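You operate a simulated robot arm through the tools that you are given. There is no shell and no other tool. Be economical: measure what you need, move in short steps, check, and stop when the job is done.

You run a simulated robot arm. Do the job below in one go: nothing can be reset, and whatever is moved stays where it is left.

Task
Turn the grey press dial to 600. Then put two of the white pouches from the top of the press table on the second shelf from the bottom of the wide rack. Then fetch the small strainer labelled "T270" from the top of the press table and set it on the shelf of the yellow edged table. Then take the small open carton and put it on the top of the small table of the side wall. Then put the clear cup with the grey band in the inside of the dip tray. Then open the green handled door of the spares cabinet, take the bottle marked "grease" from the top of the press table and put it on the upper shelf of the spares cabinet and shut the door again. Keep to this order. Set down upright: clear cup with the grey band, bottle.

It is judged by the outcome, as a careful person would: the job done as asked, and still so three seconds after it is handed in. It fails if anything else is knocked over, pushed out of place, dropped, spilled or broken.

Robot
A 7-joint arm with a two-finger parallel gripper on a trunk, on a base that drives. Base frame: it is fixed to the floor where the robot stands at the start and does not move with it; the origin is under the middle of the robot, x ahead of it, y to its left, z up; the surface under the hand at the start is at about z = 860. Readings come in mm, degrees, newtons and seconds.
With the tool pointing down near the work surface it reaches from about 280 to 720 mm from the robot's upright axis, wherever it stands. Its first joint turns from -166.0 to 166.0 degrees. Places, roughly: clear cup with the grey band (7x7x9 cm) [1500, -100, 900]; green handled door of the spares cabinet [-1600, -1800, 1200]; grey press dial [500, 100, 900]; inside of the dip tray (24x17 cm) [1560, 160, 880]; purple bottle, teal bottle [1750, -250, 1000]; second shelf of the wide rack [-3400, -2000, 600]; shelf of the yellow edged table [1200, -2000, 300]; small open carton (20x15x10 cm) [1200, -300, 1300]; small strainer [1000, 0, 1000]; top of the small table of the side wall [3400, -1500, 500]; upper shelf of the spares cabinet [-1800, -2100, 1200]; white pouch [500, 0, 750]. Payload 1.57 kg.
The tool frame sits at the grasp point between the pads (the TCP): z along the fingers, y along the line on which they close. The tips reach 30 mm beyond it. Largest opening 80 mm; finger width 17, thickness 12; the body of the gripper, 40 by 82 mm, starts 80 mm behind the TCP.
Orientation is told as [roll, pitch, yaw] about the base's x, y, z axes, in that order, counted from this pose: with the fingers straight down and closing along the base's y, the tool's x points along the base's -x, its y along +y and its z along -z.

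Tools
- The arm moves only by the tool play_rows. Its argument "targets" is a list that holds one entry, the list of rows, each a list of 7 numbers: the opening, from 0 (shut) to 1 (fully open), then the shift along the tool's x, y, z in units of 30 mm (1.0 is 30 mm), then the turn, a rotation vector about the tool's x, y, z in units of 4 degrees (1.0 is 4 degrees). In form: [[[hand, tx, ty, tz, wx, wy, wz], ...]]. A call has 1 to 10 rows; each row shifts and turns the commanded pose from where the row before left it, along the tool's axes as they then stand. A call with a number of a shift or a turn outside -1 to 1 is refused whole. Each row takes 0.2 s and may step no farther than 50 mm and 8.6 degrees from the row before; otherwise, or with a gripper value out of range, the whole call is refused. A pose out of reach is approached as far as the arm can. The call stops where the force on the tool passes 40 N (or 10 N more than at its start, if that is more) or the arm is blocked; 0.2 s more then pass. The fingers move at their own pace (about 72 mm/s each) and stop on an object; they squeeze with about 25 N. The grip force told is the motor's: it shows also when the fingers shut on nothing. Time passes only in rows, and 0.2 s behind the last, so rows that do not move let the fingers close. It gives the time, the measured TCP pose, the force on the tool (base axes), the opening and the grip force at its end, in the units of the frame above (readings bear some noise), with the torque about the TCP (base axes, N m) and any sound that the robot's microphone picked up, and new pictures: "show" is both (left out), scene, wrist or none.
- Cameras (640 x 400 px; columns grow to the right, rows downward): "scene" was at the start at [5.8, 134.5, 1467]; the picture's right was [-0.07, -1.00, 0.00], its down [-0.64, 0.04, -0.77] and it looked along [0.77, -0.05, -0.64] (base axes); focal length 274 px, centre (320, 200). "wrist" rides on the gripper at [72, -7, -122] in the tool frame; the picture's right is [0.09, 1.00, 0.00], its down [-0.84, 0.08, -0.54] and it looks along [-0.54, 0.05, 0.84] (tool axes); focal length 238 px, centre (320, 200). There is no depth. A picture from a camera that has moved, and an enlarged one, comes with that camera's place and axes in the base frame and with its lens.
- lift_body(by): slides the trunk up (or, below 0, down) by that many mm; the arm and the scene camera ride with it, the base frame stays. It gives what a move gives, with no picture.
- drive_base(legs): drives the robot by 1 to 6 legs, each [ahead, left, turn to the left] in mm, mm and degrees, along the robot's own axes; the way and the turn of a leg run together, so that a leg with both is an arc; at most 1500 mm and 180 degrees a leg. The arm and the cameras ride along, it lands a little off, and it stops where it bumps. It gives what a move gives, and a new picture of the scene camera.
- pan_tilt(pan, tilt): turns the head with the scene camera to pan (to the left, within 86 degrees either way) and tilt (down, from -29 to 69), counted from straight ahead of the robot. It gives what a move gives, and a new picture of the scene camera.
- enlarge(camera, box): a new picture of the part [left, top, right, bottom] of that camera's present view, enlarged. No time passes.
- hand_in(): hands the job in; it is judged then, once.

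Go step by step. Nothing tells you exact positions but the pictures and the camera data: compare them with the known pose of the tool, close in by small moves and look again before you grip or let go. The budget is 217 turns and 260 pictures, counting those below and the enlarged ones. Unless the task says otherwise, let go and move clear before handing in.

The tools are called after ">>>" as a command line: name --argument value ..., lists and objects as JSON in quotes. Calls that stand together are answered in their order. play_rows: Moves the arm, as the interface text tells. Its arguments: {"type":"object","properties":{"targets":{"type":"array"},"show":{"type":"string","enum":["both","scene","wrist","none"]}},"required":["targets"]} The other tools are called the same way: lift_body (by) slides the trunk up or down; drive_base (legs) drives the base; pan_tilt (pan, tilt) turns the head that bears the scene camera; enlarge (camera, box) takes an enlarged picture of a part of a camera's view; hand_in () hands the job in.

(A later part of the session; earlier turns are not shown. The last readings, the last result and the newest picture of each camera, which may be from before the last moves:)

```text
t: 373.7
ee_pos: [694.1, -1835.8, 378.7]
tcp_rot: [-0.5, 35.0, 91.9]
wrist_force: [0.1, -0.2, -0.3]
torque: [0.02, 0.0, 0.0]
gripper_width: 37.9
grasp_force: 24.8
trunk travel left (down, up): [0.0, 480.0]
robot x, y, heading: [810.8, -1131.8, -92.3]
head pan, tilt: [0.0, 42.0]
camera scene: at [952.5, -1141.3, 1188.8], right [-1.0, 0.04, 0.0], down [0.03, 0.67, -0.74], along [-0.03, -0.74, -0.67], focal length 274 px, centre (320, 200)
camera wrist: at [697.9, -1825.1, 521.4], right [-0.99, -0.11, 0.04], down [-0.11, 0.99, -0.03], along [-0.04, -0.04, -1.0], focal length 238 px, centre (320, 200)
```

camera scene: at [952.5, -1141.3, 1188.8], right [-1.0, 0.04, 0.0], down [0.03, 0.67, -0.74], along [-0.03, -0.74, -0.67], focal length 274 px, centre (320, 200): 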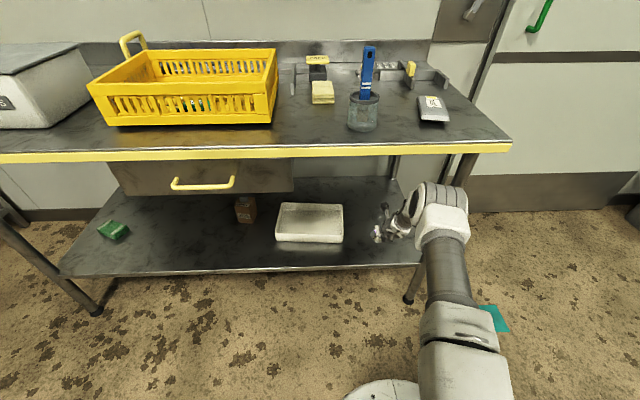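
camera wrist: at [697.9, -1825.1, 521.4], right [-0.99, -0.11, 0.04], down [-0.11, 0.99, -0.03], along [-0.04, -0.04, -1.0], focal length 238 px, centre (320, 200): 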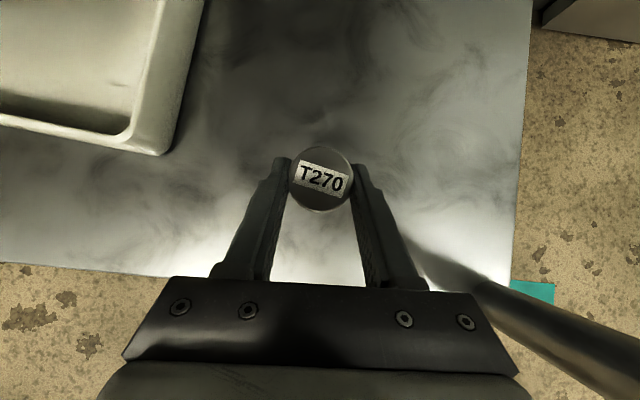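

>>> play_rows --targets '[[[0, -0.096, 0, 0.137, 0, 0, 0], [0, -0.096, 0, 0.137, 0, 0, 0], [0, -0.096, 0, 0.137, 0, 0, 0]]]' --show "none"

>>> play_rows --targets '[[[0, -0.057, 0, 0.082, 0, 0, 0], [0, -0.057, 0, 0.082, 0, 0, 0]]]' --show "none"

>>> play_rows --targets '[[[0, -0.057, 0, 0.082, 0, 0, 0], [0, -0.057, 0, 0.082, 0, 0, 0]]]' --show "none"

```text
t: 374.5
ee_pos: [693.7, -1833.8, 363.9]
tcp_rot: [-0.5, 34.8, 91.9]
wrist_force: [-0.2, -0.2, -1.1]
torque: [-0.03, -0.01, 0.01]
gripper_width: 38.1
grasp_force: 25.3
trunk travel left (down, up): [0.0, 480.0]
robot x, y, heading: [813.6, -1133.2, -92.1]
head pan, tilt: [0.0, 42.0]
```

```text
t: 375.1
ee_pos: [693.4, -1834.9, 359.7]
tcp_rot: [-0.6, 35.0, 91.8]
wrist_force: [0.4, 0.6, -1.2]
torque: [0.01, -0.02, -0.01]
gripper_width: 37.9
grasp_force: 25.5
trunk travel left (down, up): [0.0, 480.0]
robot x, y, heading: [812.5, -1132.5, -92.4]
head pan, tilt: [0.0, 42.0]
```

```text
t: 375.7
ee_pos: [693.6, -1836.0, 352.4]
tcp_rot: [-0.6, 34.9, 92.0]
wrist_force: [1.0, -0.6, -0.5]
torque: [-0.01, 0.03, -0.02]
gripper_width: 38.0
grasp_force: 25.4
trunk travel left (down, up): [0.0, 480.0]
robot x, y, heading: [812.8, -1131.4, -92.3]
head pan, tilt: [0.0, 42.0]
```

>>> play_rows --targets '[[[0, -0.057, 0, 0.082, 0, 0, 0], [0, -0.057, 0, 0.082, 0, 0, 0]]]' --show "none"

>>> play_rows --targets '[[[0, -0.057, 0, 0.082, 0, 0, 0], [0, -0.038, 0, 0.055, 0, 0, 0]]]' --show "none"

>>> play_rows --targets '[[[0, -0.038, 0, 0.055, 0, 0, 0], [0, -0.038, 0, 0.055, 0, 0, 0]]]' --show "wrist"

```text
t: 376.3
ee_pos: [694.3, -1835.2, 346.3]
tcp_rot: [-0.6, 35.0, 91.9]
wrist_force: [0.2, 0.1, -1.1]
torque: [0.01, -0.03, 0.0]
gripper_width: 37.8
grasp_force: 25.0
trunk travel left (down, up): [0.0, 480.0]
robot x, y, heading: [813.4, -1131.5, -92.3]
head pan, tilt: [0.0, 42.0]
```

```text
t: 376.9
ee_pos: [693.1, -1835.0, 342.0]
tcp_rot: [-0.6, 34.9, 91.9]
wrist_force: [0.4, -0.3, -0.8]
torque: [0.0, 0.0, 0.0]
gripper_width: 37.9
grasp_force: 25.1
trunk travel left (down, up): [0.0, 480.0]
robot x, y, heading: [811.1, -1133.8, -92.2]
head pan, tilt: [0.0, 42.0]
```

```text
t: 377.5
ee_pos: [694.0, -1837.3, 341.7]
tcp_rot: [-0.6, 35.2, 91.9]
wrist_force: [1.0, 3.7, 15.1]
torque: [-0.13, 0.08, 0.01]
gripper_width: 37.9
grasp_force: 24.6
trunk travel left (down, up): [0.0, 480.0]
robot x, y, heading: [809.9, -1132.6, -92.5]
head pan, tilt: [0.0, 42.0]
camera wrist: at [697.8, -1825.9, 483.2], right [-0.99, -0.11, 0.05], down [-0.12, 0.99, -0.04], along [-0.04, -0.04, -1.0], focal length 238 px, centre (320, 200)
```

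wrist: 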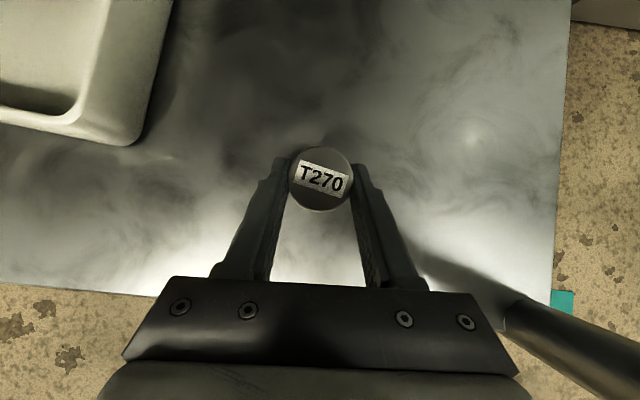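

Contact. Release and withdraw along the tool axis.

>>> play_rows --targets '[[[0, 0.03, 0, -0.04, 0, 0, 0], [0.5, 0, 0, 0, 0, 0, 0], [0.9, 0, 0, 0, 0, 0, 0], [0.9, 0, 0, 0, 0, 0, 0], [0.9, 0, 0, -0.6, 0, 0, 0], [0.9, 0, 0, -1, 0, 0, 0], [0.9, 0, 0, -1, 0, 0, 0], [0.9, 0, 0, -1, 0, 0, 0]]]' --show "wrist"

```text
t: 379.3
ee_pos: [691.1, -1772.6, 427.4]
tcp_rot: [-0.6, 34.8, 91.9]
wrist_force: [-0.1, -0.2, -0.4]
torque: [0.0, -0.01, 0.01]
gripper_width: 71.9
grasp_force: 0.1
trunk travel left (down, up): [0.0, 480.0]
robot x, y, heading: [808.8, -1132.5, -92.2]
head pan, tilt: [0.0, 42.0]
camera wrist: at [694.5, -1761.9, 570.7], right [-0.99, -0.11, 0.04], down [-0.12, 0.99, -0.03], along [-0.04, -0.04, -1.0], focal length 238 px, centre (320, 200)
```

wrist: 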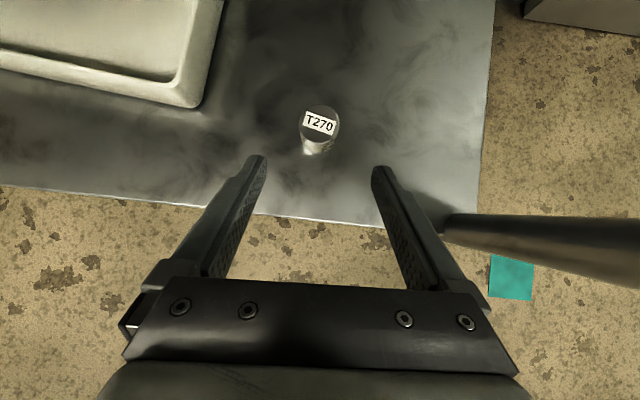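

T270 stands on the shelf. Back out, raise the trunk, and re-orient the hand to vertical for the carton on the overshelf.

>>> drive_base --legs '[[-330, 0, 0]]'

>>> lift_body --by 480

>>> play_rows --targets '[[[1, -0.82, 0, -0.574, 0, 0, 0], [1, -0.82, 0, -0.574, 0, 0, 0], [1, -0.82, 0, -0.574, 0, 0, 0], [1, -0.82, 0, -0.574, 0, 0, 0], [1, 0.574, 0, -0.82, 0, 0, 0], [1, 0.574, 0, -0.82, 0, 0, 0], [1, 0.574, 0, -0.82, 0, 0, 0], [1, 0.574, 0, -0.82, 0, 0, 0], [1, 0.574, 0, -0.82, 0, 0, 0], [1, 0.574, 0, -0.82, 0, 0, 0]]]' --show "none"

>>> play_rows --targets '[[[1, 0.574, 0, -0.82, 0, 0, 0], [1, 0.574, 0, -0.82, 0, 0, 0], [1, 0.574, 0, -0.82, 0, 0, 0], [1, 0.574, 0, -0.82, 0, 0, 0], [1, 0.574, 0, -0.82, 0, 0, 0], [1, 0.574, 0, -0.82, 0, 0, 0], [1, 0, 0, 0, 0.311, -0.311, -0.987], [1, 0, 0, 0, 0.311, -0.311, -0.987]]]' --show "none"

>>> play_rows --targets '[[[1, 0, 0, 0, 0.311, -0.311, -0.987], [1, 0, 0, 0, 0.311, -0.311, -0.987], [1, 0, 0, 0, 0.311, -0.311, -0.987], [1, 0, 0, 0, 0.311, -0.311, -0.987], [1, 0, 0, 0, 0.311, -0.311, -0.987], [1, 0, 0, 0, 0.311, -0.311, -0.987], [1, 0, 0, 0, 0.311, -0.311, -0.987], [1, 0, 0, 0, 0.311, -0.311, -0.987], [1, 0, 0, 0, 0.311, -0.311, -0.987], [1, 0, 0, 0, 0.311, -0.311, -0.987]]]' --show "none"

>>> play_rows --targets '[[[1, 0, 0, 0, 0.311, -0.311, -0.987], [1, 0, 0, 0, 0.311, -0.311, -0.987], [1, 0, 0, 0, 0.311, -0.311, -0.987], [1, 0, 0, 0, 0.311, -0.311, -0.987], [1, 0, 0, 0, 0.311, -0.311, -0.987], [1, 0, 0, 0, 0.311, -0.311, -0.987], [1, 0, 0, 0, 0.311, -0.311, -0.987], [1, 0, 0, 0, 0.311, -0.311, -0.987], [1, 0, 0, 0, 0.311, -0.311, -0.987], [1, 0, 0, 0, 0.311, -0.311, -0.987]]]' --show "none"

```text
t: 382.0
ee_pos: [704.5, -1455.2, 428.6]
tcp_rot: [-0.6, 34.8, 92.1]
wrist_force: [0.8, 0.3, 0.2]
torque: [-0.01, 0.0, -0.02]
gripper_width: 71.8
grasp_force: 0.1
trunk travel left (down, up): [0.0, 480.0]
robot x, y, heading: [825.8, -814.9, -92.1]
head pan, tilt: [0.0, 42.0]
camera scene: at [964.7, -823.4, 1188.8], right [-1.0, 0.04, 0.0], down [0.02, 0.67, -0.74], along [-0.03, -0.74, -0.67], focal length 274 px, centre (320, 200)
```

scene: 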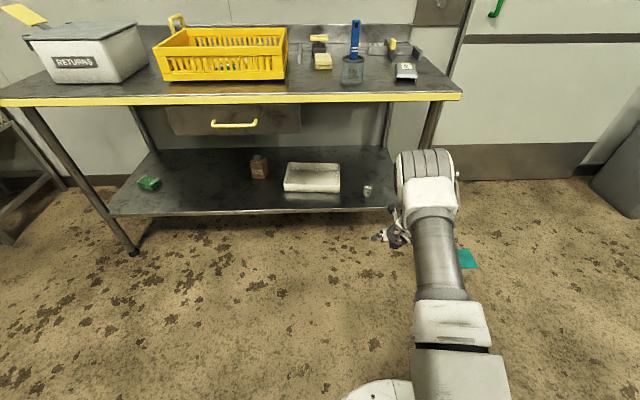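

```text
refused: 480 is not a number from -400 to 400
```

```text
t: 384.2
ee_pos: [698.4, -1334.5, 607.7]
tcp_rot: [-0.5, 34.7, 92.1]
wrist_force: [0.1, -0.3, -0.2]
torque: [0.01, -0.02, 0.0]
gripper_width: 79.8
grasp_force: 0.1
trunk travel left (down, up): [0.0, 480.0]
robot x, y, heading: [822.9, -818.0, -92.1]
head pan, tilt: [0.0, 42.0]
```

```text
t: 386.0
ee_pos: [697.3, -1335.7, 789.3]
tcp_rot: [2.2, 32.3, 101.7]
wrist_force: [-0.3, -0.6, -0.9]
torque: [0.0, 0.0, 0.01]
gripper_width: 80.2
grasp_force: 0.1
trunk travel left (down, up): [0.0, 480.0]
robot x, y, heading: [823.8, -810.6, -91.9]
head pan, tilt: [0.0, 42.0]
```

```text
t: 388.2
ee_pos: [696.6, -1336.6, 789.3]
tcp_rot: [7.2, 15.8, 143.5]
wrist_force: [-0.4, -1.0, -0.9]
torque: [0.01, 0.02, -0.01]
gripper_width: 80.3
grasp_force: 0.0
trunk travel left (down, up): [0.0, 480.0]
robot x, y, heading: [821.2, -815.5, -92.1]
head pan, tilt: [0.0, 42.0]
```

```text
t: 390.4
ee_pos: [697.1, -1336.0, 789.4]
tcp_rot: [0.0, 0.6, -177.5]
wrist_force: [0.6, 0.2, -0.8]
torque: [0.02, 0.0, 0.0]
gripper_width: 80.0
grasp_force: 0.1
trunk travel left (down, up): [0.0, 480.0]
robot x, y, heading: [824.2, -814.7, -92.1]
head pan, tilt: [0.0, 42.0]
```

>>> lift_body --by 400

>>> lift_body --by 80

>>> play_rows --targets '[[[1, 0, -0.5, -1, 0, 0, 0], [1, 0, -0.5, -1, 0, 0, 0], [1, 0, -0.5, -1, 0, 0, 0], [1, 0, -0.5, -1, 0, 0, 0], [1, 0, -0.5, -1, 0, 0, 0]]]' --show "none"

>>> drive_base --legs '[[330, 0, 0], [0, 480, 0], [0, 0, 182]]'

```text
t: 394.2
ee_pos: [697.2, -1336.4, 1189.0]
tcp_rot: [-0.1, 0.4, -177.5]
wrist_force: [-1.0, 0.1, -0.1]
torque: [-0.02, 0.02, 0.01]
gripper_width: 80.0
grasp_force: 0.1
trunk travel left (down, up): [-400.0, 80.0]
robot x, y, heading: [827.5, -817.4, -92.1]
head pan, tilt: [0.0, 42.0]
```

```text
t: 395.4
ee_pos: [697.0, -1336.8, 1269.7]
tcp_rot: [0.0, 0.5, -177.6]
wrist_force: [-0.3, 0.1, -0.8]
torque: [0.01, 0.0, 0.02]
gripper_width: 80.1
grasp_force: 0.0
trunk travel left (down, up): [-480.0, 0.0]
robot x, y, heading: [823.5, -812.5, -91.9]
head pan, tilt: [0.0, 42.0]
```

```text
t: 396.6
ee_pos: [693.0, -1259.3, 1421.8]
tcp_rot: [0.1, 0.5, -177.7]
wrist_force: [-0.6, -0.1, 0.3]
torque: [0.0, -0.01, 0.05]
gripper_width: 79.9
grasp_force: 0.1
trunk travel left (down, up): [-480.0, 0.0]
robot x, y, heading: [823.8, -812.5, -91.9]
head pan, tilt: [0.0, 42.0]
```

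```text
refused: 182 is not a number from -180 to 180
```

>>> drive_base --legs '[[330, 0, 0], [0, 480, 0], [0, 0, 180]]'

>>> enlarge --camera "scene" --box '[160, 0, 480, 200]'

```text
t: 413.1
ee_pos: [1397.3, -704.7, 1421.6]
tcp_rot: [-0.1, 0.4, 5.0]
wrist_force: [-0.6, -0.2, -0.6]
torque: [-0.01, 0.04, 0.01]
gripper_width: 80.2
grasp_force: 0.1
trunk travel left (down, up): [-480.0, 0.0]
robot x, y, heading: [1286.3, -1153.0, 90.5]
head pan, tilt: [0.0, 42.0]
camera scene: at [1148.6, -1152.1, 1668.8], right [1.0, 0.01, 0.0], down [0.01, -0.67, -0.74], along [-0.01, 0.74, -0.67], focal length 274 px, centre (320, 200)
```

scene: 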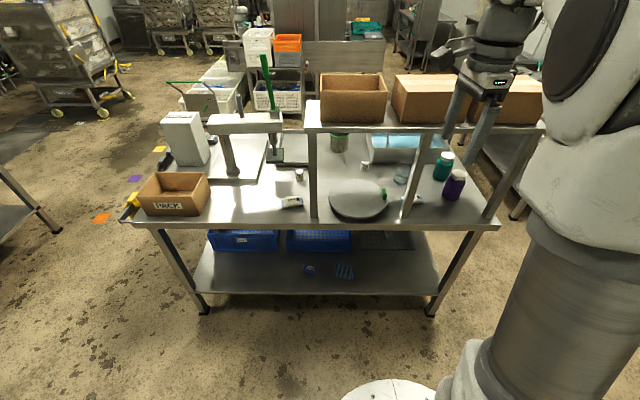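

```text
2.00 times, centred on (320, 100) of scene
camera zoom: at [1148.6, -1152.1, 1668.8], right [1.0, 0.01, 0.0], down [0.01, -0.67, -0.74], along [-0.01, 0.74, -0.67], focal length 549 px, centre (320, 400)
```

zoom: 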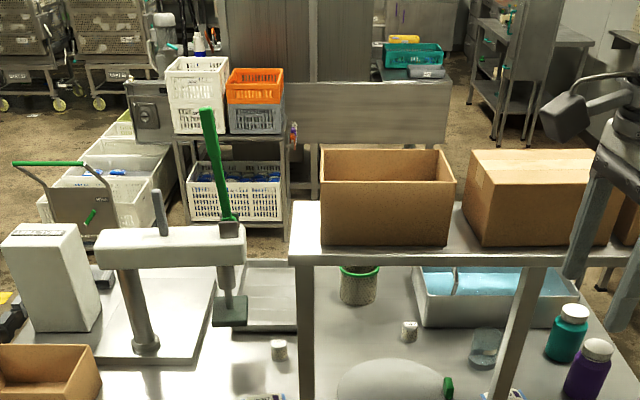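

The open carton is the leftmost on the overshelf: x 1140–1349, near wall at y≈−313, rim z≈1356. I'll grip the near wall at its middle.

>>> drive_base --legs '[[0, 150, 0], [265, 0, 0]]'

>>> play_rows --targets '[[[1, 0, 0.5, 0, 0, 0, 0.65], [1, 0, 0.5, 0, 0, 0, 0.6]]]' --show "both"

```text
t: 416.7
ee_pos: [1249.3, -443.4, 1420.8]
tcp_rot: [0.0, 0.6, 4.7]
wrist_force: [-0.1, 0.3, -0.1]
torque: [-0.01, 0.01, 0.02]
gripper_width: 80.0
grasp_force: 0.1
trunk travel left (down, up): [-480.0, 0.0]
robot x, y, heading: [1134.8, -894.5, 90.2]
head pan, tilt: [0.0, 42.0]
camera scene: at [998.4, -890.3, 1668.8], right [1.0, 0.0, 0.0], down [0.0, -0.67, -0.74], along [0.0, 0.74, -0.67], focal length 274 px, centre (320, 200)
```

scene: 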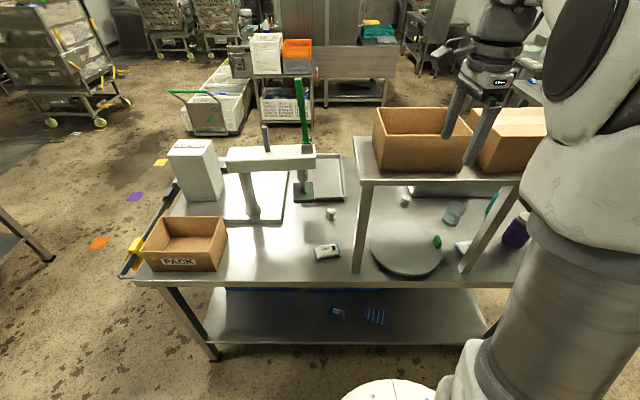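

```text
t: 417.3
ee_pos: [1247.9, -413.9, 1420.2]
tcp_rot: [-0.1, 0.5, -0.4]
wrist_force: [0.1, -1.2, -0.5]
torque: [-0.04, 0.01, 0.0]
gripper_width: 79.8
grasp_force: 0.1
trunk travel left (down, up): [-480.0, 0.0]
robot x, y, heading: [1139.5, -894.7, 90.3]
head pan, tilt: [0.0, 42.0]
camera scene: at [998.4, -890.4, 1668.8], right [1.0, 0.0, 0.0], down [0.0, -0.67, -0.74], along [0.0, 0.74, -0.67], focal length 274 px, centre (320, 200)
camera wrist: at [1176.0, -420.4, 1544.7], right [-0.09, 1.0, 0.0], down [0.84, 0.07, 0.53], along [0.53, 0.05, -0.84], focal length 238 px, centre (320, 200)
```

scene: 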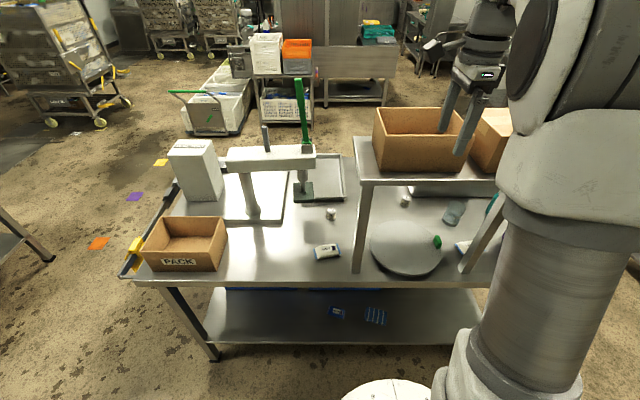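
wrist: 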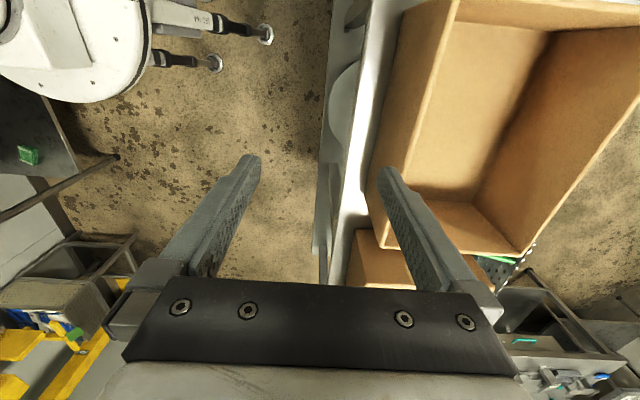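

>>> play_rows --targets '[[[1, 0, 0.9, 0, 0, 0, 0], [1, 0, 0.9, 0, 0, 0, 0], [1, 0, 0.87, 0.2, 0, 0, 0]]]' --show "both"

```text
t: 418.1
ee_pos: [1247.3, -335.1, 1415.2]
tcp_rot: [0.0, 0.5, -0.3]
wrist_force: [-0.1, -0.9, 0.5]
torque: [0.01, 0.01, 0.02]
gripper_width: 79.9
grasp_force: 0.0
trunk travel left (down, up): [-480.0, 0.0]
robot x, y, heading: [1139.8, -894.7, 90.4]
head pan, tilt: [0.0, 42.0]
camera scene: at [998.4, -890.2, 1668.8], right [1.0, 0.0, 0.0], down [0.0, -0.67, -0.74], along [0.0, 0.74, -0.67], focal length 274 px, centre (320, 200)
camera wrist: at [1175.2, -341.8, 1538.2], right [-0.09, 1.0, 0.0], down [0.84, 0.07, 0.53], along [0.53, 0.05, -0.85], focal length 238 px, centre (320, 200)
```

scene: 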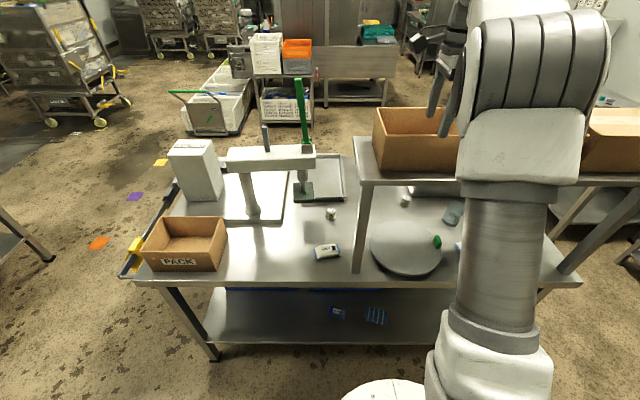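
wrist: 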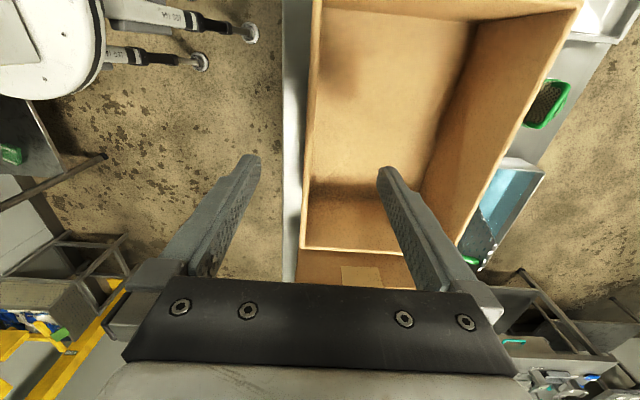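

>>> play_rows --targets '[[[1, 0, -0.3, 0.5, 0, 0, 0], [1, 0, 0, 0.9, 0, 0, 0], [1, 0, 0, 0.9, 0, 0, 0], [0, 0, 0, 0, 0, 0, 0], [0, 0, 0, 0, 0, 0, 0], [0, 0, 0, 0, 0, 0, 0], [0, 0, 0, 0, 0, 0, 0], [0, 0, 0, 0, 0, 0, 0]]]' --show "wrist"

```text
t: 419.9
ee_pos: [1246.7, -342.3, 1345.4]
tcp_rot: [0.1, 0.6, -0.2]
wrist_force: [-0.3, -0.6, 0.6]
torque: [0.03, -0.01, 0.1]
gripper_width: 4.7
grasp_force: 24.7
trunk travel left (down, up): [-480.0, 0.0]
robot x, y, heading: [1136.9, -893.2, 90.2]
head pan, tilt: [0.0, 42.0]
camera wrist: at [1175.0, -348.5, 1469.0], right [-0.09, 1.0, 0.0], down [0.84, 0.07, 0.53], along [0.53, 0.05, -0.85], focal length 238 px, centre (320, 200)
```

wrist: 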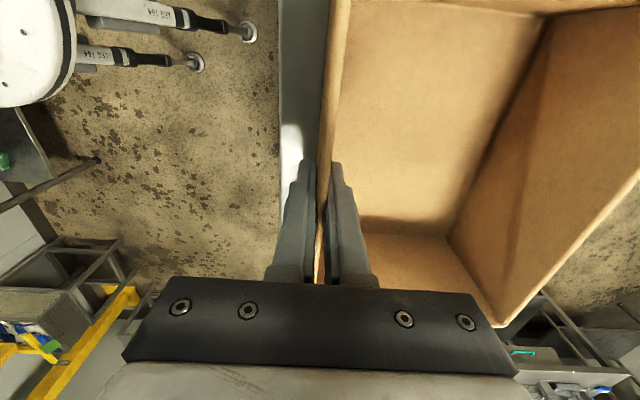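

Wall gripped. Lift gently and check.

>>> play_rows --targets '[[[0, 0, 0, -0.3, 0, 0, 0], [0, 0, 0, -0.5, 0, 0, 0], [0, 0, 0, -0.7, 0, 0, 0], [0, 0, 0, -0.7, 0, 0, 0], [0, 0, 0, -0.7, 0, 0, 0]]]'

```text
t: 421.1
ee_pos: [1247.8, -343.1, 1432.9]
tcp_rot: [0.0, 0.5, -0.3]
wrist_force: [-0.4, 0.4, -1.2]
torque: [-0.11, -0.03, -0.03]
gripper_width: 4.8
grasp_force: 24.8
trunk travel left (down, up): [-480.0, 0.0]
robot x, y, heading: [1141.2, -892.3, 90.2]
head pan, tilt: [0.0, 42.0]
camera scene: at [998.4, -890.5, 1668.7], right [1.0, 0.0, 0.0], down [0.0, -0.67, -0.74], along [0.0, 0.74, -0.67], focal length 274 px, centre (320, 200)
camera wrist: at [1175.4, -349.9, 1556.3], right [-0.09, 1.0, 0.0], down [0.84, 0.07, 0.53], along [0.53, 0.05, -0.84], focal length 238 px, centre (320, 200)
```

scene: 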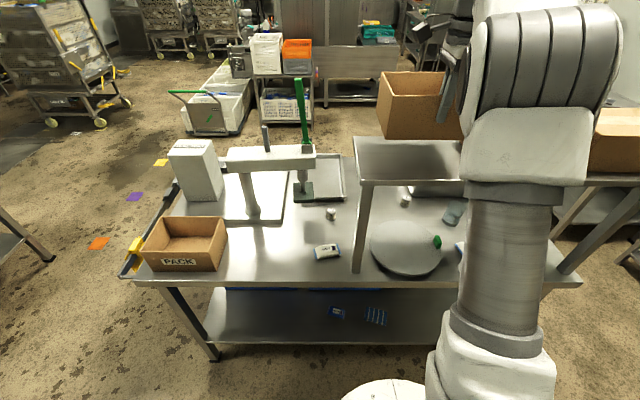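
wrist: 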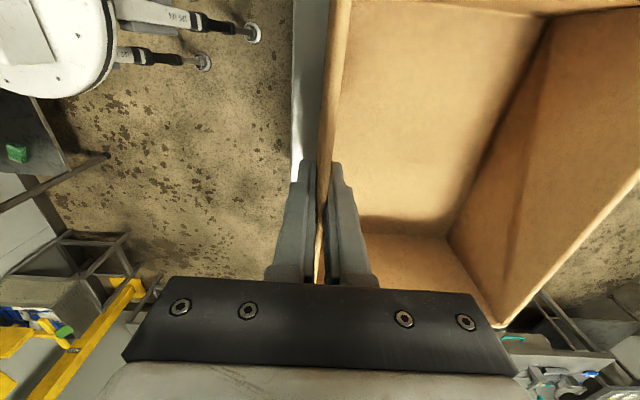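

Carton held level. Back away, turn to face +x, and look toward the small side-wall table.

>>> drive_base --legs '[[-330, 0, 0], [0, 0, -90], [600, 0, 0]]'

>>> pan_tilt --pan 0 --tilt 30

```text
t: 433.0
ee_pos: [2286.3, -1337.7, 1433.1]
tcp_rot: [0.0, 0.5, -90.7]
wrist_force: [0.2, -0.2, -2.4]
torque: [-0.01, 0.1, -0.02]
gripper_width: 4.7
grasp_force: 24.8
trunk travel left (down, up): [-480.0, 0.0]
robot x, y, heading: [1735.4, -1223.8, -0.0]
head pan, tilt: [0.0, 42.0]
camera scene: at [1740.9, -1084.0, 1668.8], right [0.0, -1.0, 0.0], down [-0.67, 0.0, -0.74], along [0.74, 0.0, -0.67], focal length 274 px, centre (320, 200)
```

scene: 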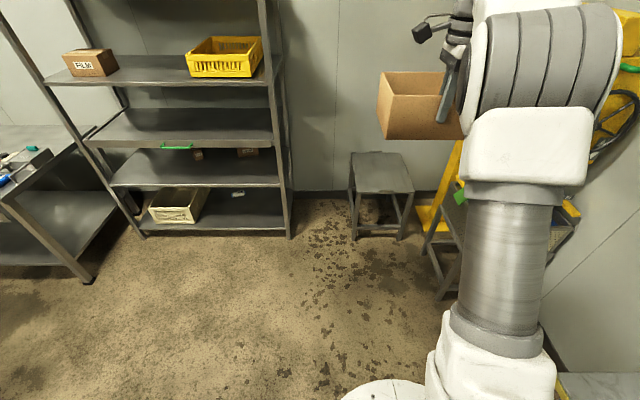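

```text
t: 433.7
ee_pos: [2286.3, -1336.1, 1432.1]
tcp_rot: [0.0, 0.5, -90.7]
wrist_force: [0.4, 0.7, -1.4]
torque: [-0.01, 0.13, -0.02]
gripper_width: 4.6
grasp_force: 25.0
trunk travel left (down, up): [-480.0, 0.0]
robot x, y, heading: [1734.4, -1226.3, -0.0]
head pan, tilt: [0.0, 30.0]
camera scene: at [1747.5, -1084.0, 1687.0], right [0.0, -1.0, 0.0], down [-0.5, 0.0, -0.87], along [0.87, 0.0, -0.5], focal length 274 px, centre (320, 200)
```

scene: 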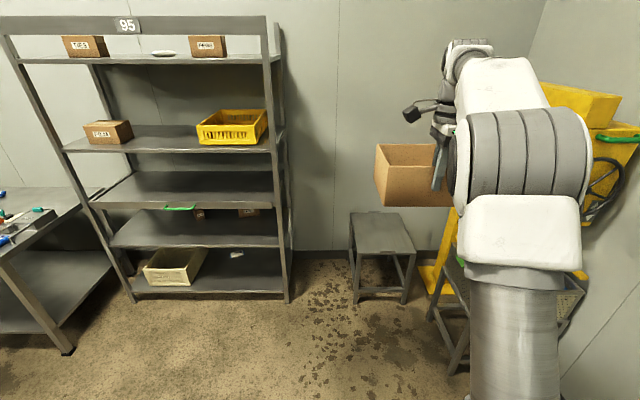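

>>> drive_base --legs '[[700, -165, 0]]'

>>> pan_tilt --pan -5 --tilt 45

```text
t: 438.7
ee_pos: [2978.9, -1515.3, 1432.6]
tcp_rot: [0.0, 0.5, -91.5]
wrist_force: [0.5, -0.4, -1.6]
torque: [0.04, 0.11, 0.02]
gripper_width: 4.4
grasp_force: 25.3
trunk travel left (down, up): [-480.0, 0.0]
robot x, y, heading: [2428.3, -1396.8, -0.8]
head pan, tilt: [0.0, 30.0]
camera scene: at [2444.7, -1255.5, 1687.0], right [-0.01, -1.0, 0.0], down [-0.5, 0.01, -0.87], along [0.87, -0.01, -0.5], focal length 274 px, centre (320, 200)
```

scene: 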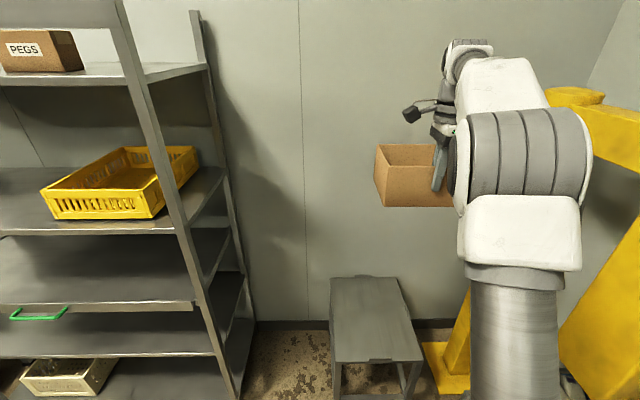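

```text
t: 439.5
ee_pos: [2980.6, -1515.1, 1433.1]
tcp_rot: [0.0, 0.5, -91.4]
wrist_force: [0.2, 0.3, -1.7]
torque: [-0.01, 0.1, 0.01]
gripper_width: 4.7
grasp_force: 25.2
trunk travel left (down, up): [-480.0, 0.0]
robot x, y, heading: [2432.6, -1394.7, -0.8]
head pan, tilt: [-5.0, 45.0]
camera scene: at [2435.0, -1262.4, 1664.5], right [-0.1, -0.99, 0.0], down [-0.7, 0.07, -0.71], along [0.7, -0.07, -0.71], focal length 274 px, centre (320, 200)
```

scene: 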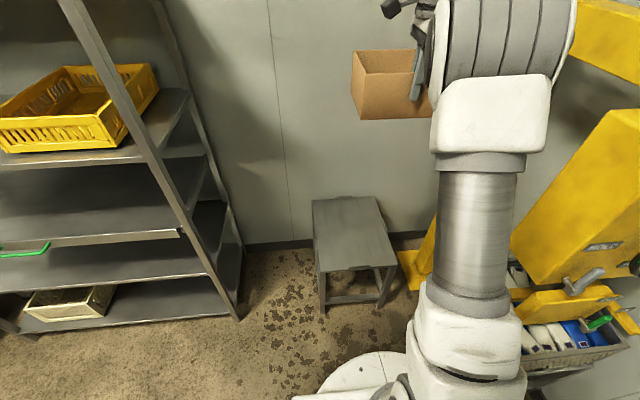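

Small table top: x 3100–3585, y −1685…−1328, z≈500. Drive closer, lower, and extend so the carton sits mid-table.

>>> drive_base --legs '[[180, 5, 0.8]]'

>>> lift_body --by -400

>>> lift_body --by -80

>>> play_rows --targets '[[[0, 0, 0.5, 0.9, 0, 0, 0], [0, 0, 0.5, 0.9, 0, 0, 0], [0, 0, 0.5, 0.9, 0, 0, 0], [0, 0, 0.5, 0.9, 0, 0, 0], [0, 0, 0.5, 0.9, 0, 0, 0], [0, 0, 0.5, 0.9, 0, 0, 0], [0, 0, 0.5, 0.9, 0, 0, 0], [0, 0, 0, 0.9, 0, 0, 0]]]'

```text
t: 441.3
ee_pos: [3163.1, -1503.9, 1432.7]
tcp_rot: [0.0, 0.6, -90.5]
wrist_force: [0.3, -0.7, -2.0]
torque: [-0.03, 0.11, 0.01]
gripper_width: 4.6
grasp_force: 24.9
trunk travel left (down, up): [-480.0, 0.0]
robot x, y, heading: [2612.9, -1390.1, 0.0]
head pan, tilt: [-5.0, 45.0]
camera scene: at [2613.5, -1258.6, 1664.4], right [-0.09, -1.0, 0.0], down [-0.7, 0.06, -0.71], along [0.7, -0.06, -0.71], focal length 274 px, centre (320, 200)
```

scene: 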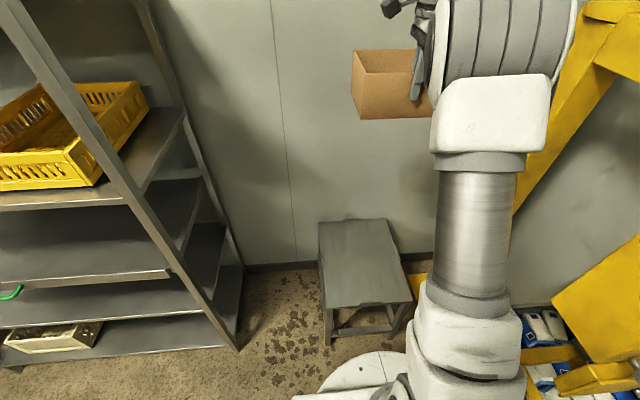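

```text
t: 445.1
ee_pos: [3162.2, -1503.3, 1032.9]
tcp_rot: [0.0, 0.5, -90.5]
wrist_force: [0.2, -0.8, -2.1]
torque: [-0.03, 0.09, 0.02]
gripper_width: 4.5
grasp_force: 24.9
trunk travel left (down, up): [-80.0, 400.0]
robot x, y, heading: [2610.9, -1390.6, 0.1]
head pan, tilt: [-5.0, 45.0]
```

```text
t: 446.3
ee_pos: [3160.4, -1504.2, 953.3]
tcp_rot: [0.0, 0.6, -90.4]
wrist_force: [-0.5, 0.4, -2.3]
torque: [0.0, 0.09, 0.0]
gripper_width: 4.8
grasp_force: 25.2
trunk travel left (down, up): [0.0, 480.0]
robot x, y, heading: [2611.5, -1392.0, -0.3]
head pan, tilt: [-5.0, 45.0]
```

```text
t: 448.1
ee_pos: [3267.6, -1502.3, 735.9]
tcp_rot: [0.1, 0.5, -90.5]
wrist_force: [-1.0, 0.5, -1.9]
torque: [-0.04, 0.08, -0.02]
gripper_width: 4.8
grasp_force: 25.5
trunk travel left (down, up): [0.0, 480.0]
robot x, y, heading: [2610.5, -1393.1, -0.1]
head pan, tilt: [-5.0, 45.0]
camera scene: at [2612.9, -1258.6, 1184.5], right [-0.09, -1.0, 0.0], down [-0.7, 0.06, -0.71], along [0.7, -0.06, -0.71], focal length 274 px, centre (320, 200)
camera wrist: at [3260.3, -1432.1, 859.1], right [1.0, 0.08, 0.0], down [0.07, -0.84, 0.53], along [0.05, -0.53, -0.84], focal length 238 px, centre (320, 200)
```

scene: 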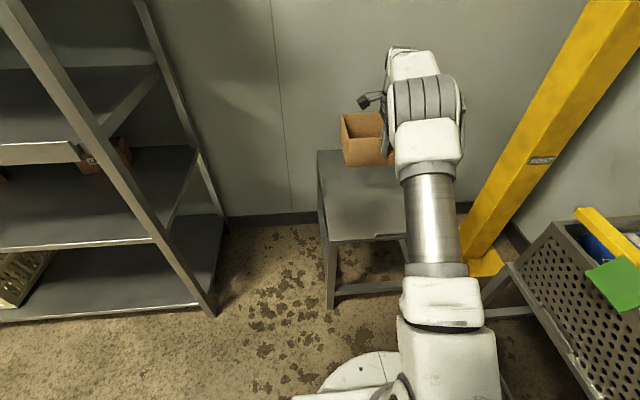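
wrist: 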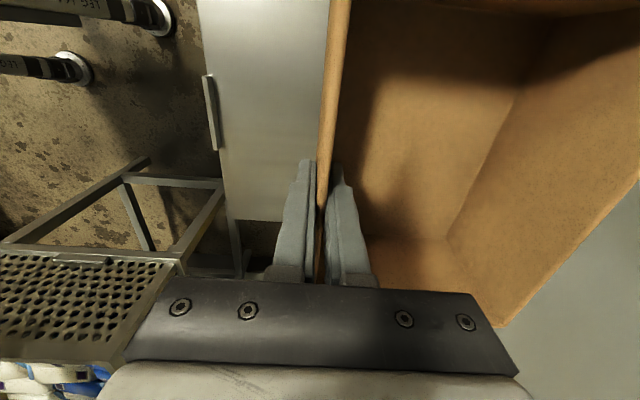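

>>> play_rows --targets '[[[0, 0, 0, 0.95, 0, 0, 0], [0, 0, 0, 0.95, 0, 0, 0], [0, 0, 0, 0.95, 0, 0, 0], [0, 0, 0, 0.95, 0, 0, 0], [0, 0, 0, 0.2, 0, 0, 0]]]' --show "none"

>>> play_rows --targets '[[[0, 0, 0, 0.1, 0, 0, 0], [0, 0, 0, 0.1, 0, 0, 0], [0, 0, 0, 0.1, 0, 0, 0]]]' --show "scene"

```text
t: 449.3
ee_pos: [3267.0, -1499.9, 617.4]
tcp_rot: [0.0, 0.4, -90.4]
wrist_force: [0.4, -0.1, -1.5]
torque: [0.01, 0.08, -0.01]
gripper_width: 4.8
grasp_force: 25.6
trunk travel left (down, up): [0.0, 480.0]
robot x, y, heading: [2609.1, -1389.5, -0.0]
head pan, tilt: [-5.0, 45.0]
```

```text
t: 450.1
ee_pos: [3266.5, -1501.1, 607.2]
tcp_rot: [0.0, 0.6, -90.5]
wrist_force: [0.5, 0.7, -1.9]
torque: [-0.03, 0.14, 0.0]
gripper_width: 4.6
grasp_force: 24.6
trunk travel left (down, up): [0.0, 480.0]
robot x, y, heading: [2613.1, -1392.6, -0.1]
head pan, tilt: [-5.0, 45.0]
camera scene: at [2613.0, -1258.6, 1184.4], right [-0.09, -1.0, 0.0], down [-0.7, 0.06, -0.71], along [0.7, -0.06, -0.71], focal length 274 px, centre (320, 200)
```

scene: 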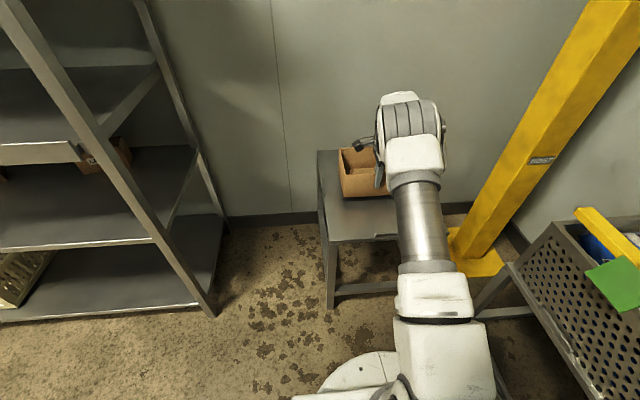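

>>> play_rows --targets '[[[0, 0, 0, 0.1, 0, 0, 0], [0, 0, 0, 0.1, 0, 0, 0]]]' --show "none"

>>> play_rows --targets '[[[0, 0, 0, 0.1, 0, 0, 0], [0, 0, 0, 0.1, 0, 0, 0]]]' --show "none"

>>> play_rows --targets '[[[0, 0, 0, 0.1, 0, 0, 0]]]' --show "none"

```text
t: 450.7
ee_pos: [3265.5, -1501.6, 601.8]
tcp_rot: [0.0, 0.5, -90.6]
wrist_force: [-0.1, 0.1, -2.6]
torque: [-0.01, 0.07, 0.03]
gripper_width: 4.5
grasp_force: 24.4
trunk travel left (down, up): [0.0, 480.0]
robot x, y, heading: [2614.0, -1388.1, -0.3]
head pan, tilt: [-5.0, 45.0]
```

```text
t: 451.3
ee_pos: [3267.4, -1501.6, 595.9]
tcp_rot: [0.0, 0.6, -90.4]
wrist_force: [-0.9, 0.4, -3.1]
torque: [-0.03, 0.07, -0.03]
gripper_width: 4.8
grasp_force: 24.9
trunk travel left (down, up): [0.0, 480.0]
robot x, y, heading: [2610.7, -1395.7, -0.1]
head pan, tilt: [-5.0, 45.0]
```

```text
t: 451.7
ee_pos: [3266.0, -1501.9, 592.1]
tcp_rot: [-0.1, 0.4, -90.5]
wrist_force: [0.1, 0.1, -1.2]
torque: [0.02, 0.11, 0.0]
gripper_width: 4.8
grasp_force: 24.9
trunk travel left (down, up): [0.0, 480.0]
robot x, y, heading: [2610.2, -1391.3, -0.1]
head pan, tilt: [-5.0, 45.0]
```

>>> play_rows --targets '[[[0, 0, 0, 0.1, 0, 0, 0]]]' --show "none"

>>> play_rows --targets '[[[0, 0, 0, 0.1, 0, 0, 0]]]' --show "none"

>>> play_rows --targets '[[[0, 0, 0, 0.1, 0, 0, 0]]]' --show "wrist"

```text
t: 452.1
ee_pos: [3266.6, -1501.5, 590.0]
tcp_rot: [-0.1, 0.5, -90.6]
wrist_force: [0.0, 0.6, -1.7]
torque: [0.01, 0.11, 0.02]
gripper_width: 4.7
grasp_force: 25.1
trunk travel left (down, up): [0.0, 480.0]
robot x, y, heading: [2616.5, -1393.1, -0.2]
head pan, tilt: [-5.0, 45.0]
```

```text
t: 452.5
ee_pos: [3266.8, -1502.0, 586.5]
tcp_rot: [0.0, 0.5, -90.5]
wrist_force: [-0.1, -0.3, -1.5]
torque: [-0.01, 0.12, -0.02]
gripper_width: 4.3
grasp_force: 24.9
trunk travel left (down, up): [0.0, 480.0]
robot x, y, heading: [2613.0, -1390.4, -0.1]
head pan, tilt: [-5.0, 45.0]
```

```text
t: 452.9
ee_pos: [3266.9, -1500.4, 585.3]
tcp_rot: [0.0, 0.4, -90.5]
wrist_force: [0.6, -0.3, -1.4]
torque: [-0.02, 0.09, -0.01]
gripper_width: 4.8
grasp_force: 25.3
trunk travel left (down, up): [0.0, 480.0]
robot x, y, heading: [2610.6, -1390.7, -0.2]
head pan, tilt: [-5.0, 45.0]
camera wrist: at [3258.7, -1430.3, 707.9], right [1.0, 0.08, 0.0], down [0.07, -0.84, 0.53], along [0.04, -0.53, -0.85], focal length 238 px, centre (320, 200)
```

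wrist: 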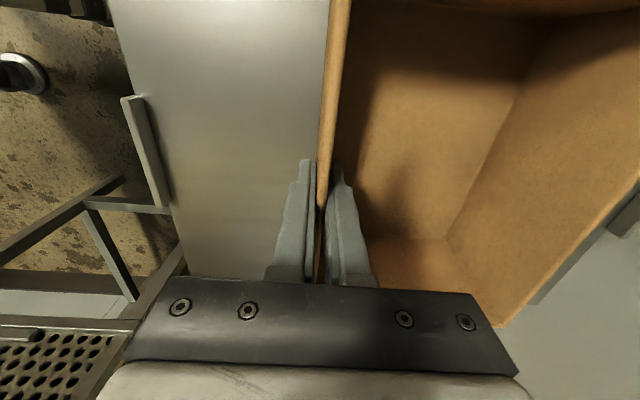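

>>> play_rows --targets '[[[0, 0, 0, 0.1, 0, 0, 0], [0, 0, 0, 0.1, 0, 0, 0]]]' --show "none"

>>> play_rows --targets '[[[0, 0, 0, 0.1, 0, 0, 0], [0, 0, 0, 0.1, 0, 0, 0]]]' --show "none"

>>> play_rows --targets '[[[0, 0, 0, 0.1, 0, 0, 0], [0, 0, 0, 0.1, 0, 0, 0]]]' --show "scene"

```text
t: 453.5
ee_pos: [3265.3, -1500.6, 577.8]
tcp_rot: [0.0, 0.5, -90.5]
wrist_force: [-1.2, 0.1, -1.4]
torque: [0.0, 0.14, -0.01]
gripper_width: 5.0
grasp_force: 25.3
trunk travel left (down, up): [0.0, 480.0]
robot x, y, heading: [2613.1, -1394.1, 0.2]
head pan, tilt: [-5.0, 45.0]
```

```text
t: 454.1
ee_pos: [3266.6, -1501.4, 575.3]
tcp_rot: [0.3, 0.4, -90.5]
wrist_force: [-7.6, -1.1, 24.1]
torque: [0.16, 0.63, 0.06]
gripper_width: 4.8
grasp_force: 25.0
trunk travel left (down, up): [0.0, 480.0]
robot x, y, heading: [2608.9, -1390.6, -0.1]
head pan, tilt: [-5.0, 45.0]
```

```text
t: 454.7
ee_pos: [3267.8, -1500.8, 568.8]
tcp_rot: [0.4, 0.5, -90.5]
wrist_force: [1.3, -0.2, 24.3]
torque: [-0.03, 0.04, 0.01]
gripper_width: 4.8
grasp_force: 25.0
trunk travel left (down, up): [0.0, 480.0]
robot x, y, heading: [2612.4, -1392.4, -0.1]
head pan, tilt: [-5.0, 45.0]
camera scene: at [2611.5, -1258.4, 1184.5], right [-0.09, -1.0, 0.0], down [-0.7, 0.06, -0.71], along [0.71, -0.06, -0.71], focal length 274 px, centre (320, 200)
```

scene: 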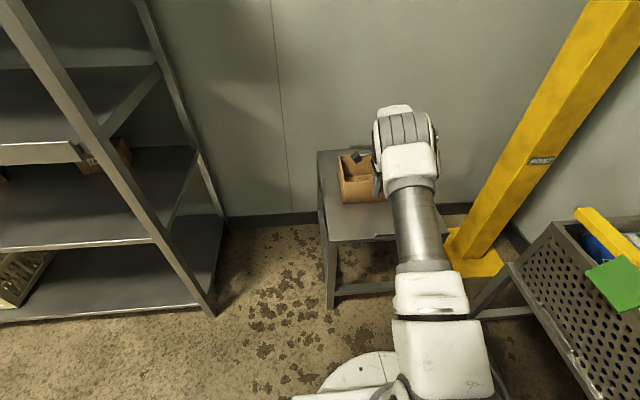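

Carton rests on the table. Open and lift clear.

>>> play_rows --targets '[[[0.3, 0, 0, 0, 0, 0, 0], [0.6, 0, 0, 0, 0, 0, 0], [0.6, 0, 0, 0, 0, 0, 0], [0.6, 0, 0, -0.5, 0, 0, 0], [0.6, 0, 0, -1, 0, 0, 0], [0.6, 0, 0, -1, 0, 0, 0], [0.6, 0, 0, -1, 0, 0, 0], [0.6, 0, 0, -1, 0, 0, 0], [0.6, 0, -0.5, -1, 0, 0, 0], [0.6, 0, -0.5, -1, 0, 0, 0]]]'

```text
t: 456.9
ee_pos: [3234.6, -1503.2, 762.7]
tcp_rot: [-0.1, 0.5, -90.5]
wrist_force: [0.5, 0.3, -0.2]
torque: [0.01, 0.03, 0.02]
gripper_width: 48.0
grasp_force: 0.1
trunk travel left (down, up): [0.0, 480.0]
robot x, y, heading: [2613.8, -1389.7, 0.2]
head pan, tilt: [-5.0, 45.0]
camera scene: at [2613.1, -1258.6, 1184.4], right [-0.09, -1.0, 0.0], down [-0.7, 0.06, -0.71], along [0.7, -0.06, -0.71], focal length 274 px, centre (320, 200)
camera wrist: at [3228.3, -1432.4, 885.5], right [1.0, 0.08, 0.0], down [0.07, -0.84, 0.53], along [0.04, -0.53, -0.84], focal length 238 px, centre (320, 200)
```

scene: 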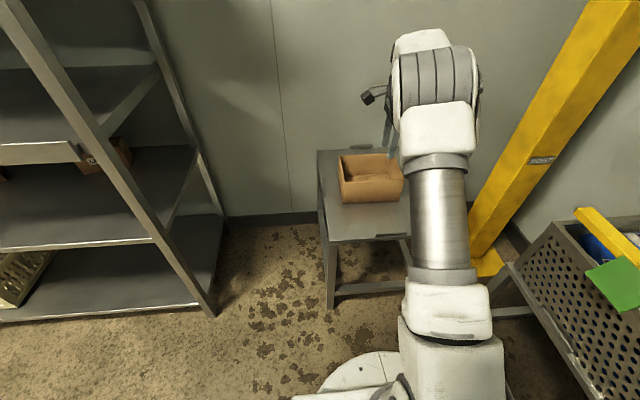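
wrist: 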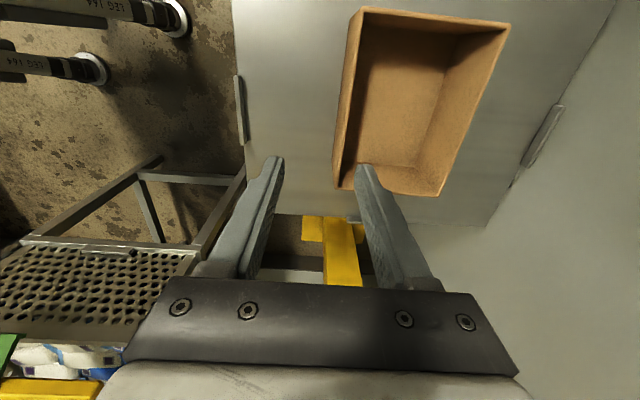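

Carton is in place. Next the cup: I raise and retract the arm and go to the +x end of the press table for a close look at the cup, basin and bottles.

>>> lift_body --by 340

>>> play_rows --targets '[[[1, 0, -1, -0.5, 0, 0, 0], [1, 0, -1, -0.5, 0, 0, 0], [1, 0, -1, -0.5, 0, 0, 0], [1, 0, -1, -0.5, 0, 0, 0], [1, 0, -1, -0.5, 0, 0, 0], [1, 0, -1, -0.5, 0, 0, 0], [1, 0, -1, -0.5, 0, 0, 0]]]' --show "none"

>>> drive_base --legs '[[-120, 0, 0], [0, 1340, 0], [0, 0, 180]]'

>>> pan_tilt --pan 0 --tilt 40

```text
t: 460.2
ee_pos: [3236.8, -1501.6, 1102.1]
tcp_rot: [0.0, 0.5, -90.5]
wrist_force: [-0.2, -0.4, -0.4]
torque: [-0.01, -0.02, 0.0]
gripper_width: 47.9
grasp_force: 0.0
trunk travel left (down, up): [-340.0, 140.0]
robot x, y, heading: [2607.5, -1387.9, -0.0]
head pan, tilt: [-5.0, 45.0]
```

```text
t: 461.8
ee_pos: [3025.0, -1502.1, 1208.2]
tcp_rot: [0.0, 0.5, -90.5]
wrist_force: [-0.2, 0.0, -0.4]
torque: [0.01, 0.01, -0.02]
gripper_width: 80.0
grasp_force: 0.1
trunk travel left (down, up): [-340.0, 140.0]
robot x, y, heading: [2612.0, -1389.5, -0.1]
head pan, tilt: [-5.0, 45.0]
```

```text
t: 483.1
ee_pos: [2084.3, 39.1, 1207.2]
tcp_rot: [0.0, 0.5, 90.3]
wrist_force: [0.2, -0.1, -0.1]
torque: [0.05, -0.03, 0.0]
gripper_width: 80.0
grasp_force: 0.0
trunk travel left (down, up): [-340.0, 140.0]
robot x, y, heading: [2502.7, -64.6, -179.1]
head pan, tilt: [-5.0, 45.0]
camera scene: at [2501.2, -196.7, 1524.4], right [0.07, 1.0, 0.0], down [0.71, -0.05, -0.71], along [-0.71, 0.05, -0.71], focal length 274 px, centre (320, 200)
```

scene: 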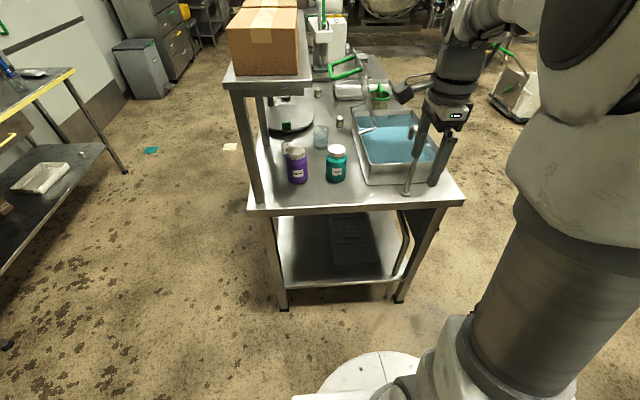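

```text
t: 483.7
ee_pos: [2083.4, 38.6, 1208.1]
tcp_rot: [0.0, 0.5, 90.4]
wrist_force: [0.1, 0.1, 0.8]
torque: [0.04, 0.0, 0.0]
gripper_width: 80.0
grasp_force: 0.0
trunk travel left (down, up): [-340.0, 140.0]
robot x, y, heading: [2496.0, -66.6, -179.2]
head pan, tilt: [0.0, 40.0]
camera scene: at [2497.3, -203.9, 1531.7], right [-0.01, 1.0, 0.0], down [0.64, 0.01, -0.77], along [-0.77, -0.01, -0.64], focal length 274 px, centre (320, 200)
```

scene: 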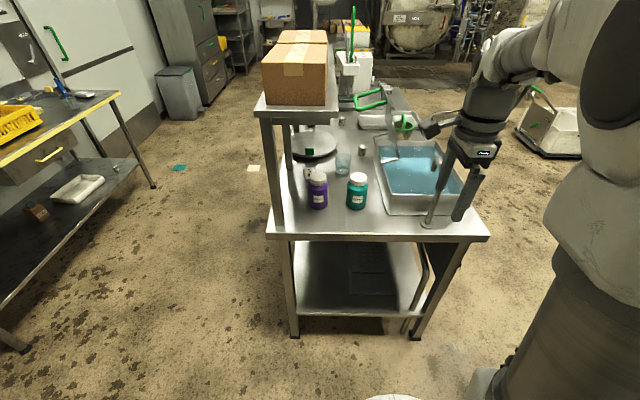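

>>> enlarge --camera "scene" --box '[260, 80, 500, 250]'

>>> enlarge --camera "scene" --box '[300, 80, 440, 220]'

```text
2.35 times, centred on (380, 165) of scene
camera zoom: at [2497.3, -203.9, 1531.7], right [-0.01, 1.0, 0.0], down [0.64, 0.01, -0.77], along [-0.77, -0.01, -0.64], focal length 646 px, centre (179, 282)
```

zoom: 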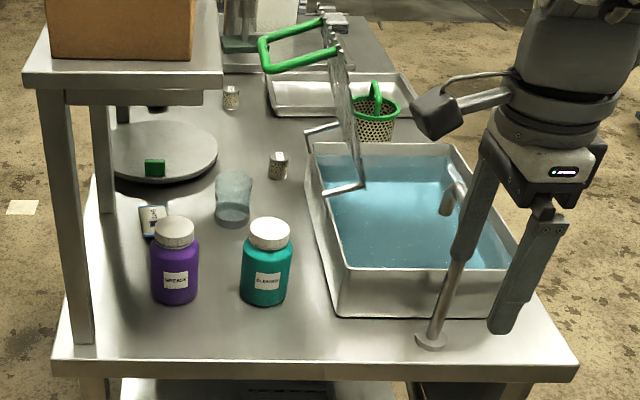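

```text
2.86 times, centred on (370, 150) of scene
camera zoom: at [2497.3, -203.9, 1531.7], right [-0.01, 1.0, 0.0], down [0.64, 0.01, -0.77], along [-0.77, -0.01, -0.64], focal length 784 px, centre (177, 343)
```

zoom: 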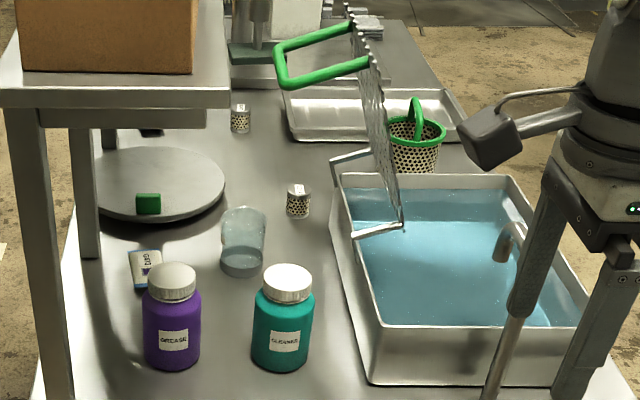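

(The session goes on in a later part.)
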